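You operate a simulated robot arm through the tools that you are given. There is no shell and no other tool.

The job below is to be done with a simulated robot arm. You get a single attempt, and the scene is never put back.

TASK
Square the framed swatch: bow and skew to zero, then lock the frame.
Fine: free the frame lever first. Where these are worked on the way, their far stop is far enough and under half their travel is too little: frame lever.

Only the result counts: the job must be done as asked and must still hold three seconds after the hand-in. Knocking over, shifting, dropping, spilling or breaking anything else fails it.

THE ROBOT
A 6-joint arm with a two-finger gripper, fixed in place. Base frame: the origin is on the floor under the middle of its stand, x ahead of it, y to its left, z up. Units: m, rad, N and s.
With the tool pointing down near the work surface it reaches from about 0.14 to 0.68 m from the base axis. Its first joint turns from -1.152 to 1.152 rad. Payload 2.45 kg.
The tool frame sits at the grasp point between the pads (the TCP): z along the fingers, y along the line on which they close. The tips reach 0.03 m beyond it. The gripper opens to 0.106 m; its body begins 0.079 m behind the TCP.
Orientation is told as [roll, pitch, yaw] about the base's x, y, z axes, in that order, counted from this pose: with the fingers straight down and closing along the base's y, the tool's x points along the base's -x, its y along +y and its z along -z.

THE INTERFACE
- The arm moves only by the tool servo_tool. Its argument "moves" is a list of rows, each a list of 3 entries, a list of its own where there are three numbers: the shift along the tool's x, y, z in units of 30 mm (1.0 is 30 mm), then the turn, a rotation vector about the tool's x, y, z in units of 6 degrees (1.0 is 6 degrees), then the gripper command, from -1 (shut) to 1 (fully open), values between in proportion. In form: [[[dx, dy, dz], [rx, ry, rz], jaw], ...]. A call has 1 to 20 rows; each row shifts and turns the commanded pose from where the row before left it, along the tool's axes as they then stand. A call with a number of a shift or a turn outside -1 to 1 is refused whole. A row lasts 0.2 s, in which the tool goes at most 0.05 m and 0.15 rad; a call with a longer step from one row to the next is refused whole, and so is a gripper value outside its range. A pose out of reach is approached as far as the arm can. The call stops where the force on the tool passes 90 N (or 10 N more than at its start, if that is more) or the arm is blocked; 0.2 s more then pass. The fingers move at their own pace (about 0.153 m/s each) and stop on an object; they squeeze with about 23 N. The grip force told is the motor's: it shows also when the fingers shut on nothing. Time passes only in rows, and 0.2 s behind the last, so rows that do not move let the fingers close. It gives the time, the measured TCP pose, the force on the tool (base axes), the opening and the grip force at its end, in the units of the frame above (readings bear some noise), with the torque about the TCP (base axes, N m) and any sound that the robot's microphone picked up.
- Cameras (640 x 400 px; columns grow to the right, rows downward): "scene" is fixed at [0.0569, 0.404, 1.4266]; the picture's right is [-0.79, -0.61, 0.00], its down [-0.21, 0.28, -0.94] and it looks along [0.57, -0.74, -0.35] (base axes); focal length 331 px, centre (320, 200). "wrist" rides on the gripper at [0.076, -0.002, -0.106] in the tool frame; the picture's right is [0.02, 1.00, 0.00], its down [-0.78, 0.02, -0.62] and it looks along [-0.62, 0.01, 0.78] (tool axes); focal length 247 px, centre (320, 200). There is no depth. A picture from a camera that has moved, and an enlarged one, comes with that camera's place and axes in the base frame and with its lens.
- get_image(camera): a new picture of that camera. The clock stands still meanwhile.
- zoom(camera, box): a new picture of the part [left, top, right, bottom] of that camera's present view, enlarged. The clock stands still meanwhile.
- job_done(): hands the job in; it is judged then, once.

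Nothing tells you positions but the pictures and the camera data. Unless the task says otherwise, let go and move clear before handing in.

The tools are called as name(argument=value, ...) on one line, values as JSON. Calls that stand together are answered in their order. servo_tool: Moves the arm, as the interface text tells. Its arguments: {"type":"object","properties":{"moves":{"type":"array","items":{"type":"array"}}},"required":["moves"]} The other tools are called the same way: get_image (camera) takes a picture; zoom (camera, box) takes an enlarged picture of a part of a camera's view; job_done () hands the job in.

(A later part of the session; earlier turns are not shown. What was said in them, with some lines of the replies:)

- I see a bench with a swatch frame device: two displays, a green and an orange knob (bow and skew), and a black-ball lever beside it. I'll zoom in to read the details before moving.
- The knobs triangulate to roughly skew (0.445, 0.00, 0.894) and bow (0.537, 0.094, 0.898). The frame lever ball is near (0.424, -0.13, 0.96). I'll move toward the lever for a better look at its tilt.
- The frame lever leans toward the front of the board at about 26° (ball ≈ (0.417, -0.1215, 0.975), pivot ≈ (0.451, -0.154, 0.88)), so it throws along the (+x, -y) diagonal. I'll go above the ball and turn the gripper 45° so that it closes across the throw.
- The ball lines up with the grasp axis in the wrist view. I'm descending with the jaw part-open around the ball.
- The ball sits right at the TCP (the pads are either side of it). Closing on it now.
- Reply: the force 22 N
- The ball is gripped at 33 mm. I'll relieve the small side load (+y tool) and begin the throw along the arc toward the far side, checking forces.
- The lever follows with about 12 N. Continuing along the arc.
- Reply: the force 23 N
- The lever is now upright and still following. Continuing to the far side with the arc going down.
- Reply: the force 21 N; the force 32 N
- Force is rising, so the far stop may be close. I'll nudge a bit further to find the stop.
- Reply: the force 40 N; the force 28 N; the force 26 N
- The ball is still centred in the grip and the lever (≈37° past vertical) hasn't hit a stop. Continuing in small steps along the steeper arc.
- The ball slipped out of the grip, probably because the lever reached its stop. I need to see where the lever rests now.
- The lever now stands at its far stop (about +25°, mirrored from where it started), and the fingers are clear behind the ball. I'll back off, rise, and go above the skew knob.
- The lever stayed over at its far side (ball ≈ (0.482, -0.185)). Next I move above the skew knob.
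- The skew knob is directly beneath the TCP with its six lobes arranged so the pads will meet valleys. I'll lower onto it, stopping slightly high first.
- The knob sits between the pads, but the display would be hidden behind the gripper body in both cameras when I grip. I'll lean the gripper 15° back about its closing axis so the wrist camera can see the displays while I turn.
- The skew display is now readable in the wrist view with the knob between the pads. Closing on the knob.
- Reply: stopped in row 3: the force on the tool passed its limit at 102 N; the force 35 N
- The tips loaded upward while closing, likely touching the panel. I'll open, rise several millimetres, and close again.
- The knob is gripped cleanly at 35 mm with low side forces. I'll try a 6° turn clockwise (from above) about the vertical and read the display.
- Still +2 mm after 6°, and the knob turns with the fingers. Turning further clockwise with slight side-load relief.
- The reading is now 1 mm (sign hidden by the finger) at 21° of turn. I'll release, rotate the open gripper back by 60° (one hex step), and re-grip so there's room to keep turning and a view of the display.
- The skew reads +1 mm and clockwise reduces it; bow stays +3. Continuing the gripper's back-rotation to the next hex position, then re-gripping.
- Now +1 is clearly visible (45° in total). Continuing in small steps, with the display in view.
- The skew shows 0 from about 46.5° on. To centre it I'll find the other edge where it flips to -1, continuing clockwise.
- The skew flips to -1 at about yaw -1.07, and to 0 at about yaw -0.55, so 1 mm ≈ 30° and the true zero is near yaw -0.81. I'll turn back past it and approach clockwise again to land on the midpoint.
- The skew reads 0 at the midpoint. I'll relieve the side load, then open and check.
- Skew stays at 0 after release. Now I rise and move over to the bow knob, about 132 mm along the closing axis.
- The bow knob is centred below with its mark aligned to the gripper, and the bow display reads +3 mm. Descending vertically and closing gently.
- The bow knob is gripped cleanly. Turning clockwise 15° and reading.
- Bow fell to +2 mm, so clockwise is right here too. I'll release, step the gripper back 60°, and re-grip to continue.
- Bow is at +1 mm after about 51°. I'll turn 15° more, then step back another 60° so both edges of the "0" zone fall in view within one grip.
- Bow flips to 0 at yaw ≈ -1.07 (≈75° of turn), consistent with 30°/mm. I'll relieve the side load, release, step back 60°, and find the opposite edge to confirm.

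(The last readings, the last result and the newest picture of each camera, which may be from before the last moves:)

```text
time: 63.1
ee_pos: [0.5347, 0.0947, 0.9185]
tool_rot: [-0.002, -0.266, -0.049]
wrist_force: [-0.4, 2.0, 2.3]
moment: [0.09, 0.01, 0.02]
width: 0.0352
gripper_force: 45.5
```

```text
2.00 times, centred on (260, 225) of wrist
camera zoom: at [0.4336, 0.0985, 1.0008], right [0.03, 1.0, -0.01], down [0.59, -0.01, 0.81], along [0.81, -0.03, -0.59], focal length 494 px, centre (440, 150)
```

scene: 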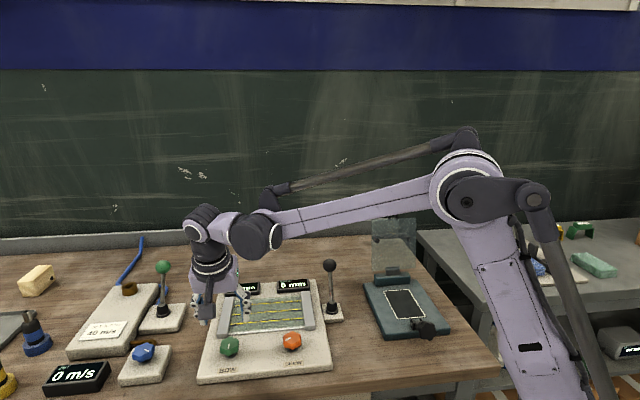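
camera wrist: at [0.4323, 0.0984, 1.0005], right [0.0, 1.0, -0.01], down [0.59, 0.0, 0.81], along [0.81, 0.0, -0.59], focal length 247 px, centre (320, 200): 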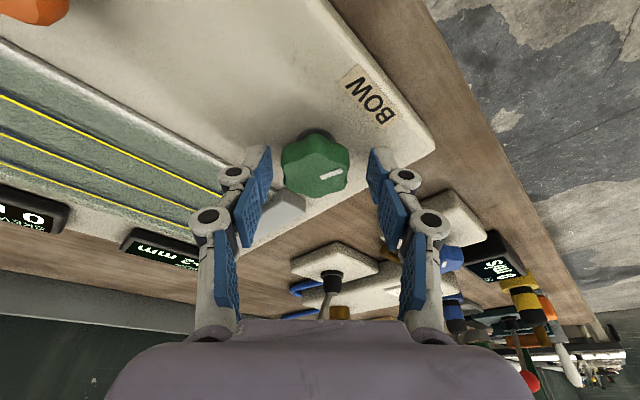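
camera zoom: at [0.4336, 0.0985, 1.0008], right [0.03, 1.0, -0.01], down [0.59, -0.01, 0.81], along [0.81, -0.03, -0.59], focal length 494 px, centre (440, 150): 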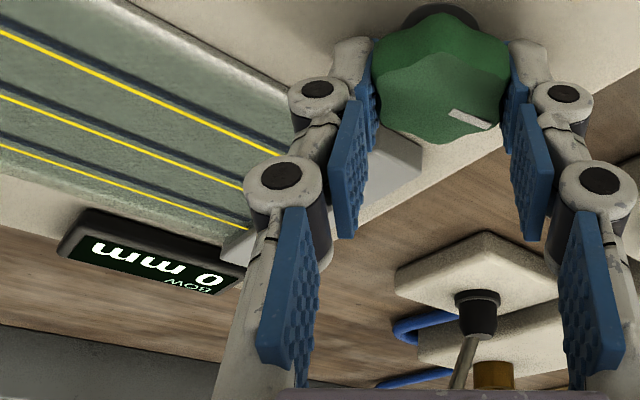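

Bow reads 0 and the grip is good. Turning clockwise to look for the -1 edge around yaw -0.55.

servo_tool(moves=[[[0, 0, 0], [0, 0, 0], -1], [[0, 0, 0], [0.187, 0, 0.684], -1], [[0, 0, 0], [0.187, 0, 0.684], -1], [[0, 0, 0], [0.187, 0, 0.684], -1], [[0, 0, 0], [0.187, 0, 0.684], -1], [[0, 0, 0], [0.187, 0, 0.684], -1], [[0, 0, 0], [0.187, 0, 0.684], -1], [[0, 0, 0], [0, 0, 0], -1]])

zoom(camera="wrist", box=[200, 130, 420, 320])

servo_tool(moves=[[[0, 0, 0], [0.088, 0, 0.322], -1], [[0, 0, 0], [0, 0, 0], -1]])

zoom(camera="wrist", box=[200, 210, 360, 310])

servo_tool(moves=[[[0, 0, 0], [0.088, 0, 0.322], -1], [[0, 0, 0], [0, 0, 0], -1]])

zoom(camera="wrist", box=[200, 210, 360, 310])

```text
time: 64.9
ee_pos: [0.5353, 0.0933, 0.9183]
tool_rot: [0.0, -0.266, -0.495]
wrist_force: [2.0, 9.3, 7.2]
moment: [0.23, -0.15, -0.01]
width: 0.035
gripper_force: 45.0
```

```text
2.11 times, centred on (310, 225) of wrist
camera zoom: at [0.4449, 0.1422, 1.0007], right [0.46, 0.89, -0.01], down [0.53, -0.27, 0.81], along [0.72, -0.37, -0.59], focal length 520 px, centre (341, 147)
```

zoom: 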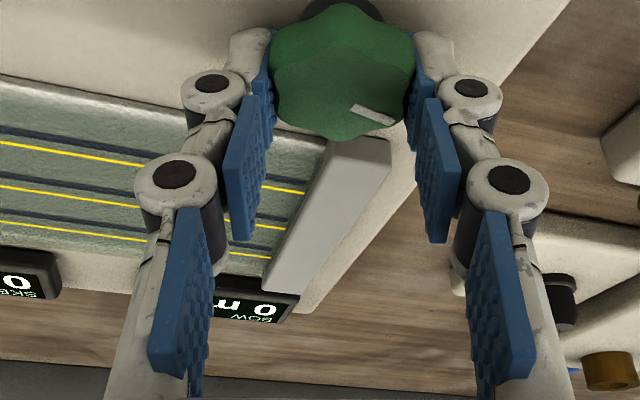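

```text
time: 65.5
ee_pos: [0.5359, 0.0948, 0.9189]
tool_rot: [-0.001, -0.267, -0.528]
wrist_force: [1.8, 8.5, 7.0]
moment: [0.24, -0.21, -0.01]
width: 0.035
gripper_force: 44.9
```

```text
4.00 times, centred on (280, 260) of wrist
camera zoom: at [0.4467, 0.1453, 1.0008], right [0.49, 0.87, -0.01], down [0.52, -0.28, 0.81], along [0.7, -0.4, -0.59], focal length 988 px, centre (480, -40)
```

zoom: 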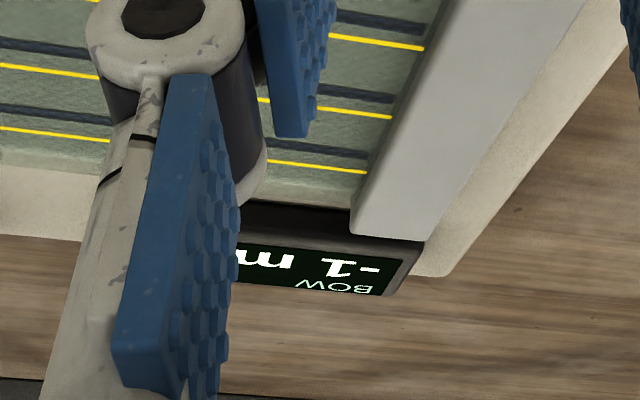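

```text
time: 66.1
ee_pos: [0.5354, 0.0941, 0.9189]
tool_rot: [-0.001, -0.268, -0.563]
wrist_force: [4.2, 8.2, 8.7]
moment: [0.24, -0.06, 0.03]
width: 0.0354
gripper_force: 45.0
```

```text
4.00 times, centred on (280, 260) of wrist
camera zoom: at [0.4485, 0.1484, 1.0007], right [0.52, 0.86, -0.01], down [0.51, -0.3, 0.81], along [0.69, -0.42, -0.59], focal length 988 px, centre (480, -40)
```

zoom: 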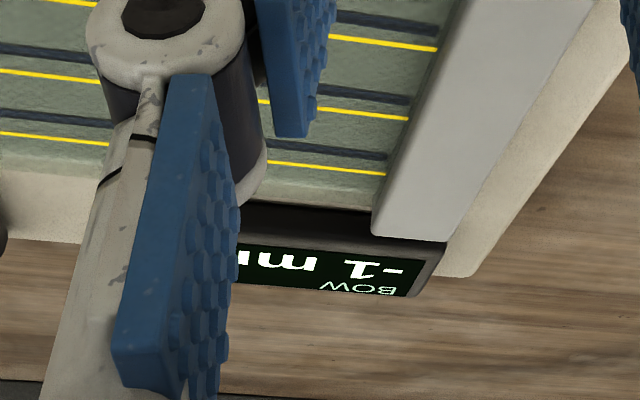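

Bow flips to -1 at yaw ≈ -0.51, so zero is about yaw -0.255. I'll turn back past it and return clockwise to that point, then release.

servo_tool(moves=[[[0, 0.03, 0], [-0.173, 0, -0.635], -1], [[0, 0, 0], [-0.173, 0, -0.635], -1], [[0, 0, 0], [-0.173, 0, -0.635], -1], [[0, 0, 0], [-0.173, 0, -0.635], -1], [[0, 0, 0], [-0.173, 0, -0.635], -1], [[0, 0, 0], [-0.173, 0, -0.635], -1], [[0, 0, 0], [0.132, 0, 0.482], -1], [[0, 0, 0], [0.132, 0, 0.482], -1], [[0, 0, 0], [0, 0, 0], -1]])

zoom(camera="wrist", box=[100, 130, 420, 320])

```text
time: 68.1
ee_pos: [0.5346, 0.0947, 0.9178]
tool_rot: [-0.002, -0.267, -0.255]
wrist_force: [-6.5, 1.4, 17.1]
moment: [0.13, 0.04, -0.03]
width: 0.0351
gripper_force: 45.2
```

```text
2.00 times, centred on (260, 225) of wrist
camera zoom: at [0.4365, 0.1195, 1.0007], right [0.23, 0.97, -0.01], down [0.58, -0.13, 0.81], along [0.78, -0.19, -0.59], focal length 494 px, centre (440, 150)
```

zoom: 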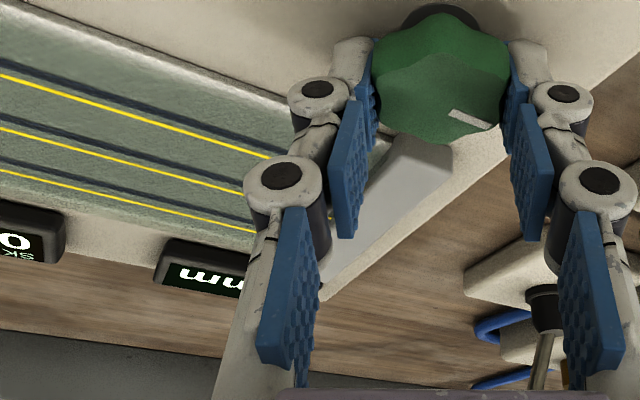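

servo_tool(moves=[[[0, 0, 0], [0, 0, 0], -0.35], [[0, 0, 0], [0, 0, 0], -0.2], [[0, 0, 0], [0, 0, 0], 0.1], [[0, 0, 0], [0, 0, 0], 0.2], [[-0.219, 0, -0.804], [0, 0, 0], 0.2], [[-0.219, 0, -0.804], [0, 0, 0], 0.2], [[-0.219, 0, -0.804], [0, 0, 0], 0.2], [[-0.219, 0, -0.804], [0, 0, 0], 0.2], [[-0.219, 0, -0.804], [0, 0, 0], 0.2], [[0, 0, 0], [0, 0, 0], 0.2]])

get_image(camera="wrist")

get_image(camera="scene")

```text
time: 70.3
ee_pos: [0.5357, 0.0941, 1.0425]
tool_rot: [-0.002, -0.265, -0.257]
wrist_force: [-0.3, -0.5, 0.6]
moment: [0.0, -0.01, 0.01]
width: 0.0634
gripper_force: 0.0
```

```text
taken
camera wrist: at [0.4369, 0.12, 1.125], right [0.23, 0.97, -0.01], down [0.58, -0.13, 0.81], along [0.78, -0.19, -0.59], focal length 247 px, centre (320, 200)
```

wrist: 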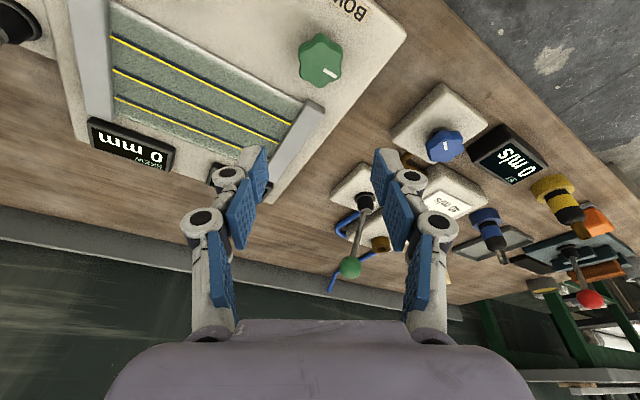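

```text
taken
```

scene: 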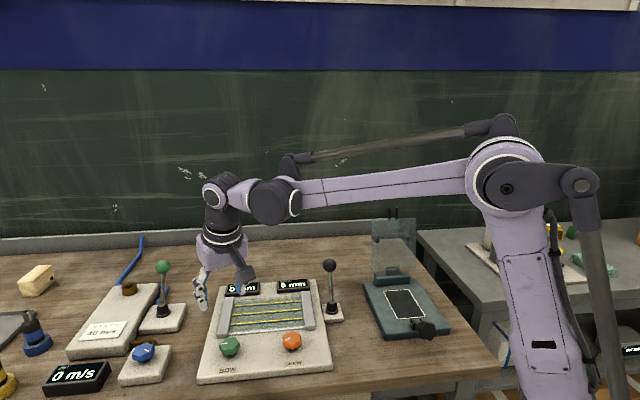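

Both knobs have been released; I'll undo the tilt, restore the -45° yaw, rise, and check both displays before throwing the lever back.

servo_tool(moves=[[[0, 0, -0.6], [0, 0.85, 0], 0.2], [[0, 0, -0.6], [0, 0.85, 0], 0.2], [[0, 0, -0.6], [0, 0.84, 0], 0.2], [[0, 0, 0], [0, 0, 0.84], 0.2], [[0, 0, 0], [0, 0, 0.84], 0.3], [[0, 0, 0], [0, 0, 0.84], 0.4], [[0, 0, 0], [0, 0, 0.84], 0.4], [[0, 0, 0], [0, 0, 0.84], 0.4], [[0, 0, 0], [0, 0, 0.84], 0.4], [[0, 0, 0], [0, 0, 0], 0.4]])

get_image(camera="wrist")

zoom(camera="scene", box=[200, 260, 360, 390])

```text
time: 72.5
ee_pos: [0.5271, 0.0968, 1.0963]
tool_rot: [-0.002, -0.003, -0.782]
wrist_force: [0.3, -0.2, -0.1]
moment: [0.02, 0.0, 0.0]
width: 0.0743
gripper_force: 0.0
```

```text
taken
camera wrist: at [0.4714, 0.1508, 1.2021], right [0.69, 0.72, 0.0], down [0.57, -0.54, 0.62], along [0.45, -0.43, -0.78], focal length 247 px, centre (320, 200)
```

wrist: 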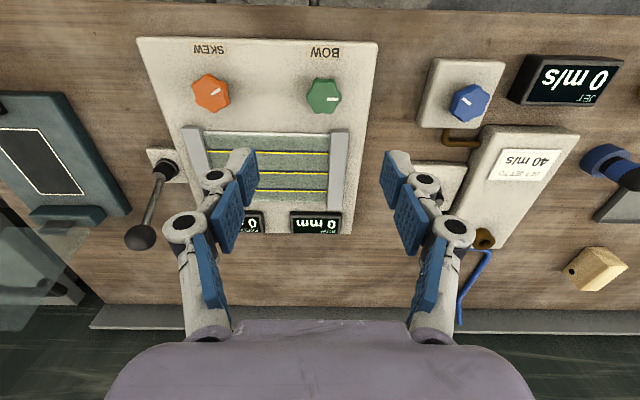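

```text
3.08 times, centred on (280, 325) of scene
camera zoom: at [0.0569, 0.404, 1.4266], right [-0.79, -0.61, 0.0], down [-0.21, 0.28, -0.94], along [0.57, -0.74, -0.35], focal length 1018 px, centre (443, -185)
```

zoom: 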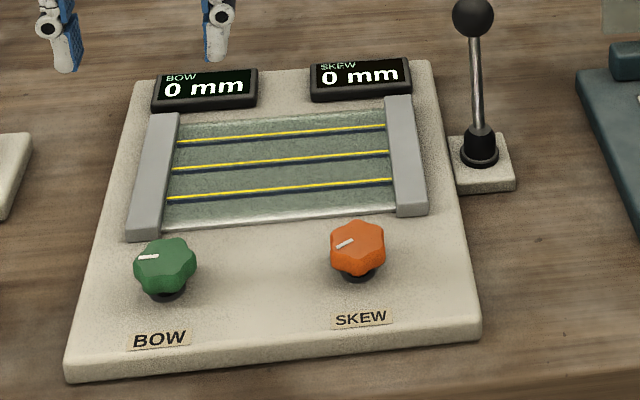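

Both displays show 0 mm and the dark lines sit along the yellow references. Now moving above the lever ball.

servo_tool(moves=[[[-0.558, -0.771, 0], [0, 0, 0], 0.4], [[-0.558, -0.771, 0], [0, 0, 0], 0.4], [[-0.558, -0.771, 0], [0, 0, 0], 0.4], [[-0.558, -0.771, 0], [0, 0, 0], 0.4], [[-0.558, -0.771, 0], [0, 0, 0], 0.4], [[-0.558, -0.771, 0], [0, 0, 0], 0.4], [[-0.558, -0.771, 0], [0, 0, 0], 0.4], [[-0.558, -0.771, 0], [0, 0, 0], 0.4], [[-0.558, -0.771, 0], [0, 0, 0], 0.4], [[-0.558, -0.771, 0], [0, 0, 0], 0.4], [[0, 0, 0], [0, 0, 0], 0.4]])

get_image(camera="wrist")

```text
time: 74.9
ee_pos: [0.4816, -0.1847, 1.0966]
tool_rot: [-0.002, -0.002, -0.784]
wrist_force: [-0.2, -0.6, -0.3]
moment: [-0.03, -0.01, -0.01]
width: 0.0743
gripper_force: 0.0
```

```text
taken
camera wrist: at [0.4262, -0.1307, 1.2032], right [0.69, 0.72, 0.0], down [0.57, -0.54, 0.62], along [0.45, -0.43, -0.78], focal length 247 px, centre (320, 200)
```

wrist: 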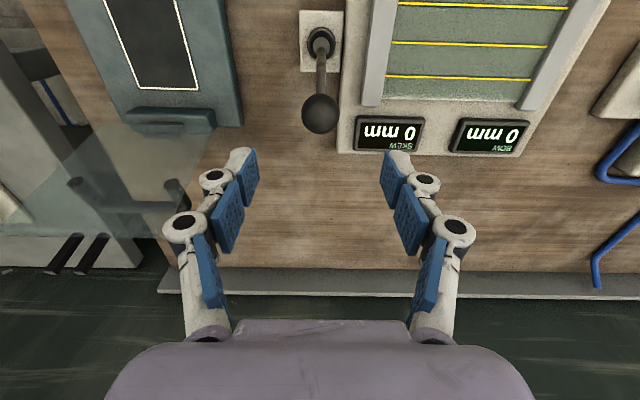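

The ball sits exactly under the TCP. Descending around it and closing gently.

servo_tool(moves=[[[0, 0, 0.79], [0, 0, 0], 0.4], [[0, 0, 0.79], [0, 0, 0], 0.4], [[0, 0, 0.79], [0, 0, 0], 0.4], [[0, 0, 0.79], [0, 0, 0], 0.4], [[0, 0, 0.79], [0, 0, 0], 0.4], [[0, 0, 0], [0, 0, 0], 0.4]])

get_image(camera="wrist")

```text
time: 76.3
ee_pos: [0.4817, -0.1841, 0.9777]
tool_rot: [-0.003, -0.002, -0.783]
wrist_force: [-0.2, -0.5, 0.2]
moment: [0.02, 0.03, -0.03]
width: 0.0743
gripper_force: 0.1
```

```text
taken
camera wrist: at [0.4261, -0.13, 1.0838], right [0.69, 0.72, 0.0], down [0.57, -0.54, 0.62], along [0.45, -0.43, -0.78], focal length 247 px, centre (320, 200)
```

wrist: 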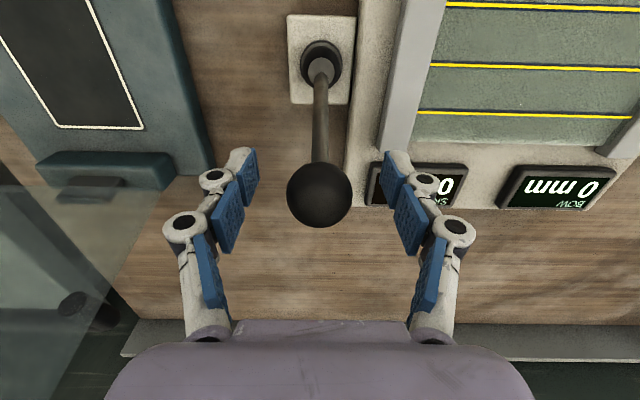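

servo_tool(moves=[[[-0.08, -0.02, 0], [0, 0, 0], 0.0], [[0, 0, 0], [0, 0, 0], -0.25], [[0, 0, 0], [0, 0, 0], -0.4], [[0, 0, 0], [0, 0, 0], -1], [[0, 0, 0], [0, 0, 0], -1]])

get_image(camera="wrist")

```text
time: 77.5
ee_pos: [0.4836, -0.1862, 0.978]
tool_rot: [-0.003, -0.002, -0.781]
wrist_force: [2.4, 0.6, -1.9]
moment: [-0.09, -0.06, -0.02]
width: 0.0321
gripper_force: 45.2
```

```text
taken
camera wrist: at [0.4279, -0.1322, 1.084], right [0.69, 0.72, 0.0], down [0.57, -0.54, 0.62], along [0.45, -0.43, -0.78], focal length 247 px, centre (320, 200)
```

wrist: 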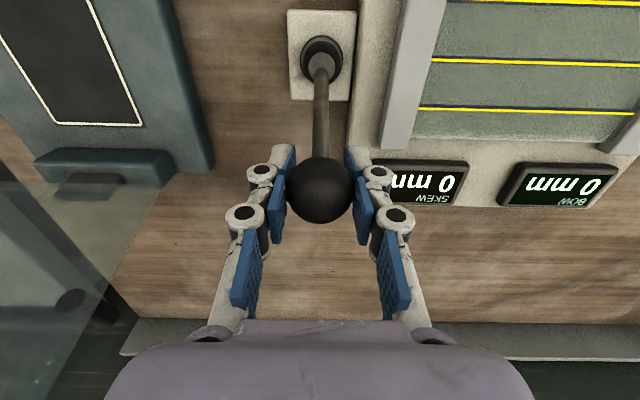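

The ball is gripped with nearly no side load. Throwing the lever back along the arc to the locking side.

servo_tool(moves=[[[0.283, 0, -0.1], [0, 0, 0], -1], [[0.297, 0, -0.08], [0, 0, 0], -1], [[0.3, 0, -0.06], [0, 0, 0], -1], [[0.307, 0, -0.03], [0, 0, 0], -1]])

servo_tool(moves=[[[0.307, 0, 0], [0, 0, 0], -1], [[0.307, 0, 0.02], [0, 0, 0], -1], [[0.307, 0, 0.04], [0, 0, 0], -1]])

zoom(camera="scene", box=[200, 230, 400, 380])

```text
time: 78.5
ee_pos: [0.4583, -0.1619, 0.9873]
tool_rot: [0.0, -0.006, -0.784]
wrist_force: [12.4, -5.3, -18.0]
moment: [-0.89, -0.88, 0.01]
width: 0.0333
gripper_force: 45.3
```

```text
time: 79.3
ee_pos: [0.4394, -0.1428, 0.9841]
tool_rot: [0.0, -0.008, -0.784]
wrist_force: [14.7, -8.8, -20.8]
moment: [-0.83, -0.82, 0.02]
width: 0.0331
gripper_force: 45.6
```

```text
2.67 times, centred on (300, 305) of scene
camera zoom: at [0.0577, 0.4037, 1.4267], right [-0.79, -0.61, 0.0], down [-0.21, 0.28, -0.94], along [0.57, -0.74, -0.35], focal length 882 px, centre (373, -80)
```

zoom: 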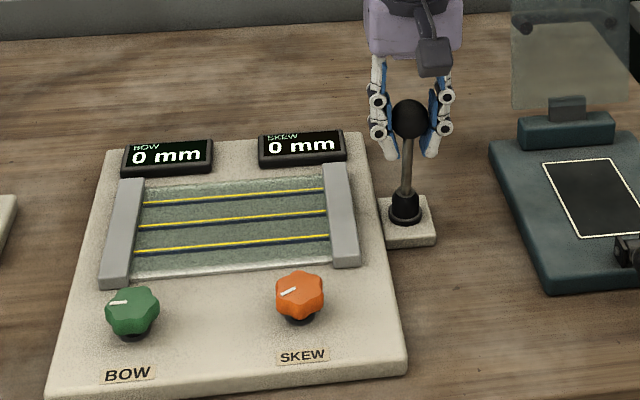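

servo_tool(moves=[[[0.3, 0, 0.13], [0, 0, 0], -1], [[0.3, 0, 0.09], [0, 0, 0], -1], [[0.27, 0, 0.11], [0, 0, 0], -1]])

get_image(camera="wrist")

```text
time: 80.1
ee_pos: [0.4214, -0.1253, 0.9741]
tool_rot: [0.0, -0.009, -0.783]
wrist_force: [15.6, -17.3, -20.7]
moment: [-0.6, -0.66, -0.02]
width: 0.0327
gripper_force: 45.1
```

```text
taken
camera wrist: at [0.3663, -0.0705, 1.0801], right [0.69, 0.72, 0.0], down [0.56, -0.54, 0.63], along [0.45, -0.43, -0.78], focal length 247 px, centre (320, 200)
```

wrist: 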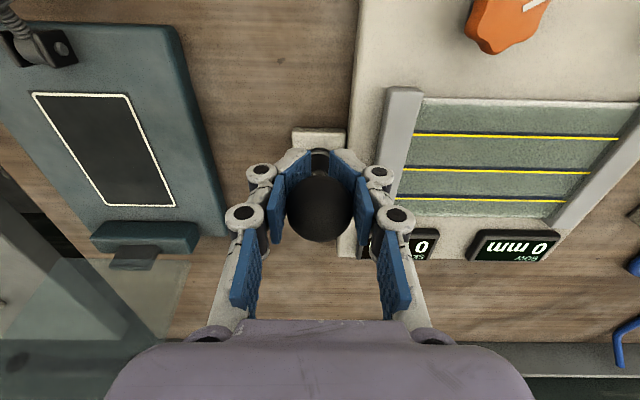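

The ball lags slightly above the pads' centre. I'll raise a little while continuing to push toward the stop.

servo_tool(moves=[[[0.1, 0, -0.2], [0, 0, 0], -1], [[0.2, 0, 0], [0, 0, 0], -1], [[0.2, 0, 0.04], [0, 0, 0], -1]])

get_image(camera="wrist")

```text
time: 80.9
ee_pos: [0.4082, -0.1137, 0.9799]
tool_rot: [-0.001, -0.006, -0.782]
wrist_force: [14.1, -14.8, -17.9]
moment: [-0.48, -0.5, -0.01]
width: 0.0326
gripper_force: 45.1
```

```text
taken
camera wrist: at [0.355, -0.0595, 1.0854], right [0.69, 0.72, 0.0], down [0.56, -0.54, 0.63], along [0.45, -0.43, -0.78], focal length 247 px, centre (320, 200)
```

wrist: 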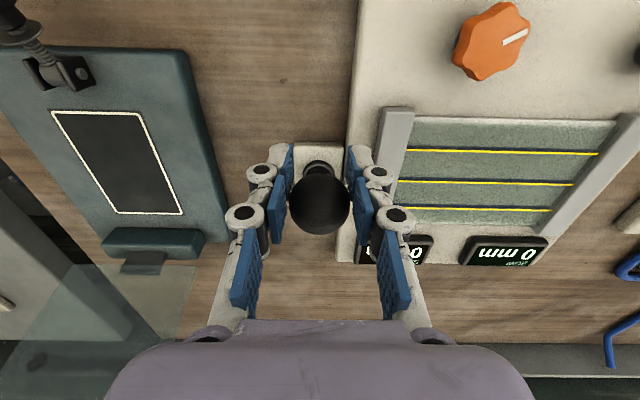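

The ball is now about where it was originally (≈(0.417, -0.119)). I'll push a bit more to make sure it's against the stop.

servo_tool(moves=[[[0.15, 0, 0.05], [0, 0, 0], -1], [[0.1, 0, 0.05], [0, 0, 0], -1]])

get_image(camera="wrist")

```text
time: 81.5
ee_pos: [0.4017, -0.105, 0.9767]
tool_rot: [0.001, 0.005, -0.779]
wrist_force: [-0.3, 2.1, 2.1]
moment: [0.02, 0.0, 0.01]
width: 0.0061
gripper_force: 28.7
```

```text
taken
camera wrist: at [0.3475, -0.0518, 1.0829], right [0.69, 0.73, 0.0], down [0.57, -0.54, 0.62], along [0.45, -0.42, -0.79], focal length 247 px, centre (320, 200)
```

wrist: 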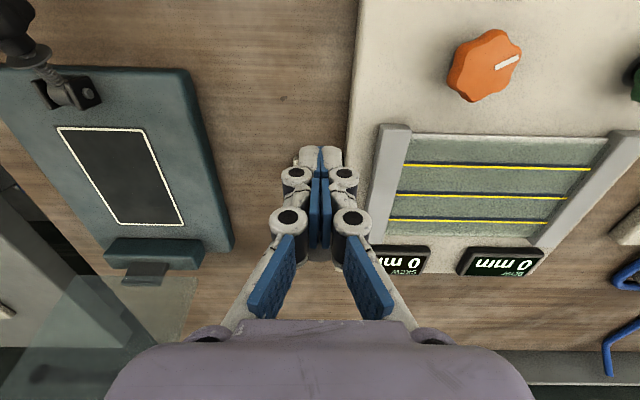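

The pads slid off the ball at the stop. I'll back away and check where the lever rests.

servo_tool(moves=[[[0.5, 0, 0], [0, 0, 0], -1], [[0.5, 0, 0], [0, 0, 0], -1], [[0, 0, -0.8], [0, 0, 0], -1], [[0, 0, -0.9], [0, 0, 0], -1], [[0, 0, -0.9], [0, 0, 0], -1], [[0, 0, 0], [0, 0, 0], -1]])

get_image(camera="wrist")

zoom(camera="scene", box=[200, 230, 400, 380])

zoom(camera="scene", box=[300, 265, 370, 330])

```text
time: 82.9
ee_pos: [0.3821, -0.0879, 1.0544]
tool_rot: [0.0, -0.002, -0.784]
wrist_force: [-0.1, 0.1, 0.2]
moment: [0.0, 0.0, 0.02]
width: 0.0001
gripper_force: 28.4
```

```text
taken
camera wrist: at [0.3269, -0.0328, 1.1609], right [0.69, 0.72, 0.0], down [0.57, -0.54, 0.62], along [0.45, -0.43, -0.78], focal length 247 px, centre (320, 200)
```

wrist: 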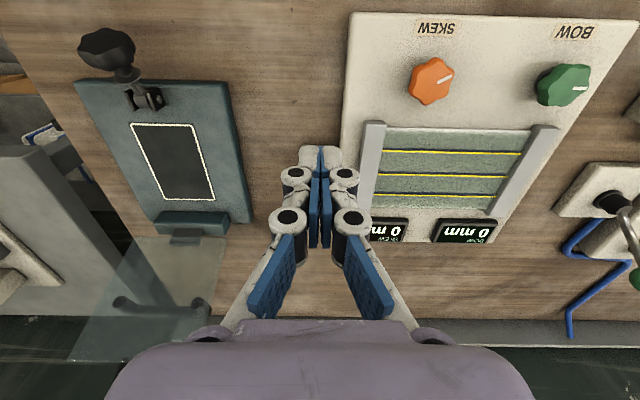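

```text
2.67 times, centred on (300, 305) of scene
camera zoom: at [0.0569, 0.404, 1.4266], right [-0.79, -0.61, 0.0], down [-0.21, 0.28, -0.94], along [0.57, -0.74, -0.35], focal length 882 px, centre (373, -80)
```

zoom: 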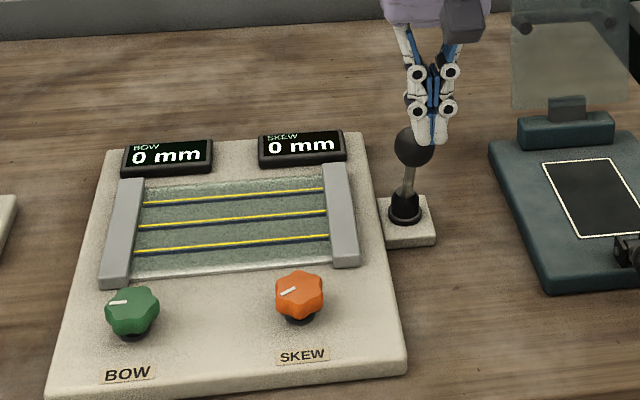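

```text
6.15 times, centred on (335, 298) of scene
camera zoom: at [0.0569, 0.404, 1.4266], right [-0.79, -0.61, 0.0], down [-0.21, 0.28, -0.94], along [0.57, -0.74, -0.35], focal length 2036 px, centre (228, -400)
```

zoom: 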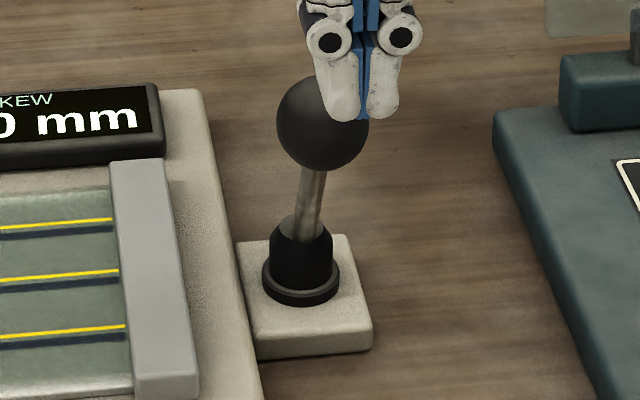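

The lever sits a few degrees short of its original stop (ball row 123 versus 143 originally), because the slipping pads let it back. I'll go over the ball to its far side with closed fingers and push it firmly to the stop.

servo_tool(moves=[[[0, 0, -0.7], [0, 0, 0], -1], [[-0.86, 0.02, 0], [0, 0, 0], -1], [[-0.86, 0.02, 0], [0, 0, 0], -1], [[-0.86, 0.02, 0], [0, 0, 0], -1], [[-0.86, 0.02, 0], [0, 0, 0], -1], [[0, 0, 0], [0, 0, 0], -1]])

get_image(camera="wrist")

zoom(camera="scene", box=[280, 200, 400, 330])

```text
time: 84.3
ee_pos: [0.4576, -0.1583, 1.075]
tool_rot: [-0.001, -0.002, -0.783]
wrist_force: [0.3, 0.4, 0.3]
moment: [0.01, 0.01, -0.01]
width: 0.0
gripper_force: 28.0
```

```text
taken
camera wrist: at [0.4023, -0.1043, 1.1813], right [0.69, 0.72, 0.0], down [0.57, -0.54, 0.62], along [0.45, -0.43, -0.78], focal length 247 px, centre (320, 200)
```

wrist: 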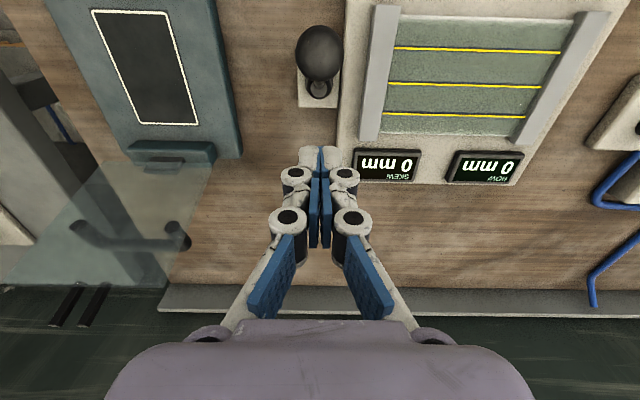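

```text
3.08 times, centred on (340, 265) of scene
camera zoom: at [0.057, 0.404, 1.4266], right [-0.79, -0.61, 0.0], down [-0.21, 0.28, -0.94], along [0.57, -0.74, -0.35], focal length 1018 px, centre (258, 0)
```

zoom: 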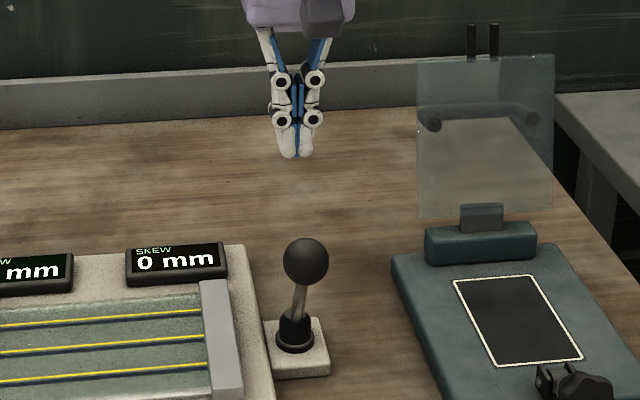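

Coming down behind the ball now, then pushing it toward the locking stop in small steps.

servo_tool(moves=[[[0, 0, 0.767], [0, 0, 0], -1], [[0, 0, 0.767], [0, 0, 0], -1], [[0, 0, 0.767], [0, 0, 0], -1], [[0, 0, 0.767], [0, 0, 0], -1], [[0, 0, 0], [0, 0, 0], -1]])

servo_tool(moves=[[[0.2, 0, 0], [0, 0, 0], -1], [[0.2, 0, 0], [0, 0, 0], -1], [[0.15, 0, 0], [0, 0, 0], -1]])

get_image(camera="wrist")

```text
time: 85.5
ee_pos: [0.4577, -0.158, 0.9838]
tool_rot: [-0.003, -0.001, -0.782]
wrist_force: [0.1, -0.5, 0.0]
moment: [-0.04, 0.01, 0.0]
width: 0.0001
gripper_force: 28.6
```

```text
time: 86.3
ee_pos: [0.4457, -0.1463, 0.9837]
tool_rot: [-0.002, -0.002, -0.784]
wrist_force: [0.3, -0.3, 0.2]
moment: [0.03, -0.01, -0.02]
width: 0.0002
gripper_force: 29.1
```

```text
taken
camera wrist: at [0.3904, -0.092, 1.0895], right [0.69, 0.72, 0.0], down [0.57, -0.54, 0.62], along [0.45, -0.43, -0.78], focal length 247 px, centre (320, 200)
```

wrist: 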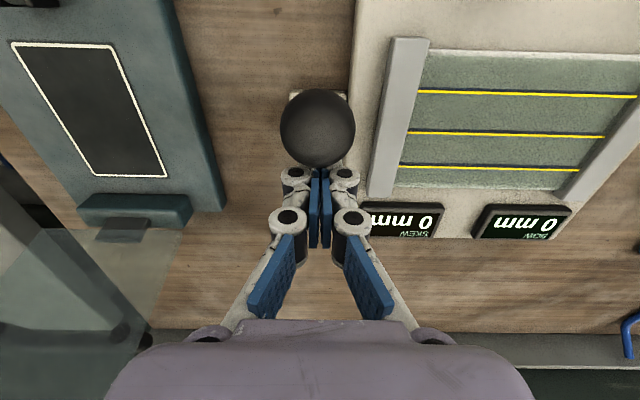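

servo_tool(moves=[[[0.15, 0, 0], [0, 0, 0], -1], [[0.15, 0, 0], [0, 0, 0], -1]])

servo_tool(moves=[[[0.15, 0, 0], [0, 0, 0], -1], [[0.1, 0, 0], [0, 0, 0], -1]])

zoom(camera="scene", box=[300, 265, 370, 330])

```text
time: 86.9
ee_pos: [0.439, -0.1392, 0.983]
tool_rot: [-0.001, -0.001, -0.784]
wrist_force: [0.9, -0.8, -0.2]
moment: [-0.01, -0.01, -0.01]
width: 0.0
gripper_force: 29.0
```

```text
time: 87.5
ee_pos: [0.4384, -0.1376, 0.9842]
tool_rot: [0.002, -0.017, -0.784]
wrist_force: [30.1, -25.3, 1.6]
moment: [-0.71, -0.23, -0.06]
width: 0.0059
gripper_force: 28.7
```

```text
6.15 times, centred on (335, 298) of scene
camera zoom: at [0.0578, 0.4033, 1.4268], right [-0.79, -0.61, 0.0], down [-0.21, 0.28, -0.94], along [0.57, -0.74, -0.35], focal length 2036 px, centre (228, -400)
```

zoom: 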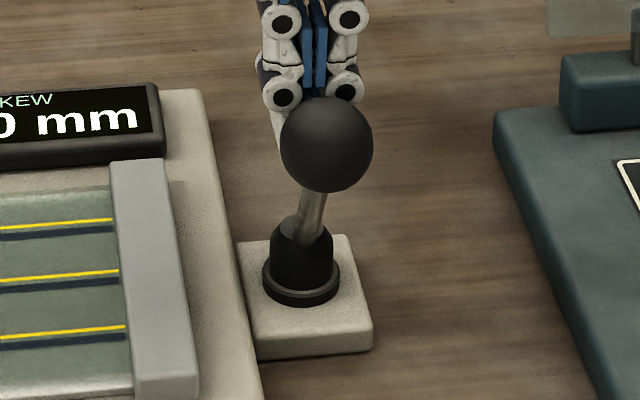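

The ball is back at its original position (row 144) with 39 N resistance, so it's on the stop. Backing off and rising to verify that it stays.

servo_tool(moves=[[[-0.25, 0, 0], [0, 0, 0], -1], [[-0.4, 0, 0], [0, 0, 0], -1], [[-0.4, 0, 0], [0, 0, 0], -1], [[0, 0, 0], [0, 0, 0], -1]])

zoom(camera="scene", box=[300, 265, 370, 330])

```text
time: 88.5
ee_pos: [0.4553, -0.156, 0.9824]
tool_rot: [-0.001, 0.0, -0.781]
wrist_force: [-0.8, 0.4, 1.2]
moment: [-0.03, 0.01, -0.05]
width: 0.0001
gripper_force: 28.6
```

```text
6.15 times, centred on (335, 298) of scene
camera zoom: at [0.0569, 0.404, 1.4266], right [-0.79, -0.61, 0.0], down [-0.21, 0.28, -0.94], along [0.57, -0.74, -0.35], focal length 2036 px, centre (228, -400)
```

zoom: 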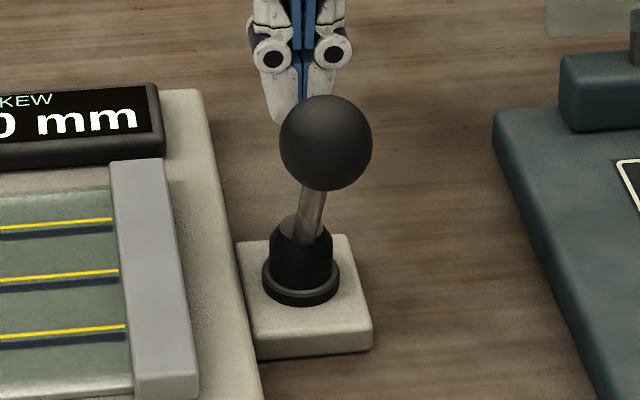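

The lever rests exactly at its original locked position. Now I rise and move clear, then do a final check of all displays.

servo_tool(moves=[[[0, 0, -0.7], [0, 0, 0], -1], [[0, 0, -0.8], [0, 0, 0], -1], [[0, 0, -0.9], [0, 0, 0], -1], [[0, 0, -0.9], [0, 0, 0], -1], [[0, 0, -0.9], [0, 0, 0], -0.5], [[0, 0, -0.9], [0, 0, 0], 0], [[0.6, -0.6, -0.4], [0, 0, 0], 0], [[0.6, -0.6, -0.4], [0, 0, 0], 0], [[0.6, -0.6, -0.4], [0, 0, 0], 0], [[0, 0, 0], [0, 0, 0], 0]])

get_image(camera="scene")

zoom(camera="scene", box=[190, 250, 360, 390])

get_image(camera="wrist")

```text
time: 90.7
ee_pos: [0.3787, -0.1556, 1.173]
tool_rot: [-0.003, -0.002, -0.781]
wrist_force: [0.5, -0.5, -0.1]
moment: [-0.01, 0.01, -0.03]
width: 0.053
gripper_force: 0.1
```

```text
taken
```

scene: 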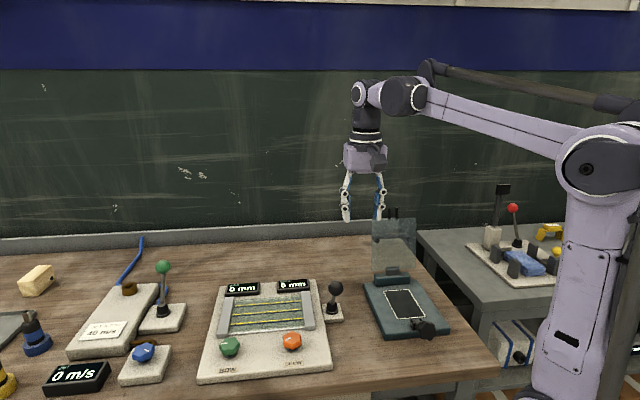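

```text
2.86 times, centred on (275, 320) of scene
camera zoom: at [0.0569, 0.404, 1.4266], right [-0.79, -0.61, 0.0], down [-0.21, 0.28, -0.94], along [0.57, -0.74, -0.35], focal length 945 px, centre (449, -143)
```

zoom: 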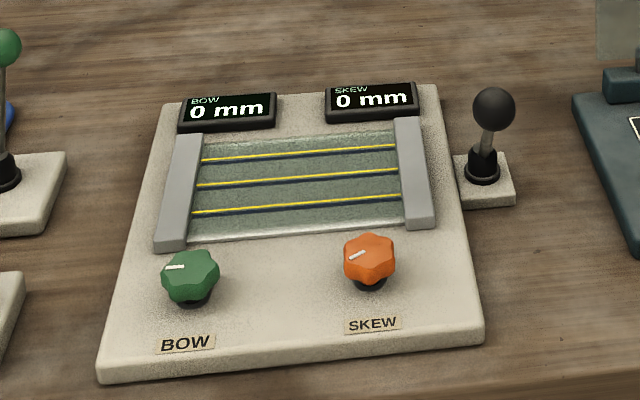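

```text
taken
camera wrist: at [0.3241, -0.1021, 1.2784], right [0.69, 0.72, 0.0], down [0.57, -0.54, 0.62], along [0.45, -0.43, -0.78], focal length 247 px, centre (320, 200)
```

wrist: 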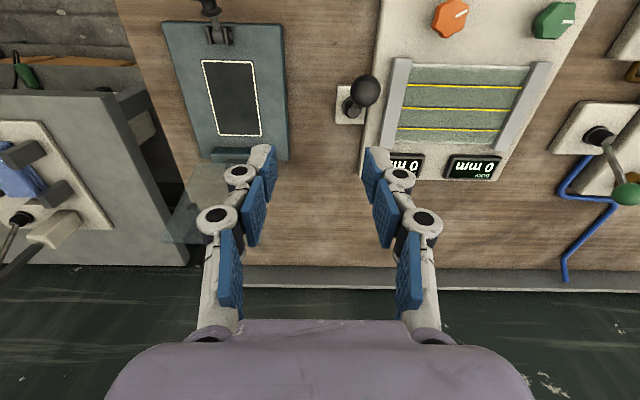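

Both displays read 0 mm, the dark lines run evenly along the yellow references, and the lever is back at its original locked stop. Nothing else has moved and the arm is clear, so I'm handing in.

job_done()

```text
The job is handed in.
```

The swatch is squared and the frame is locked: both displays read 0 mm when I handed in. I haven't seen the judge's result.

- **Lever freed:** I threw the frame lever about 50°, to what looked like its far stop, before touching the knobs. It stayed there while I worked.
- **Skew and bow:** Skew went from +2 mm and bow from +3 mm down to 0. The displays show only whole millimetres, so I found where each flips to +1 and to -1 and set both knobs at about the midpoint.
- **Lever locked:** On the way back my grip slipped off the ball and the lever rested a few degrees short. I then pushed it with closed fingers until it met firm resistance. After I backed off, it stayed where it was at the start, which I took to be the locked position.

The arm let go and moved clear, and I saw nothing else on the bench disturbed.
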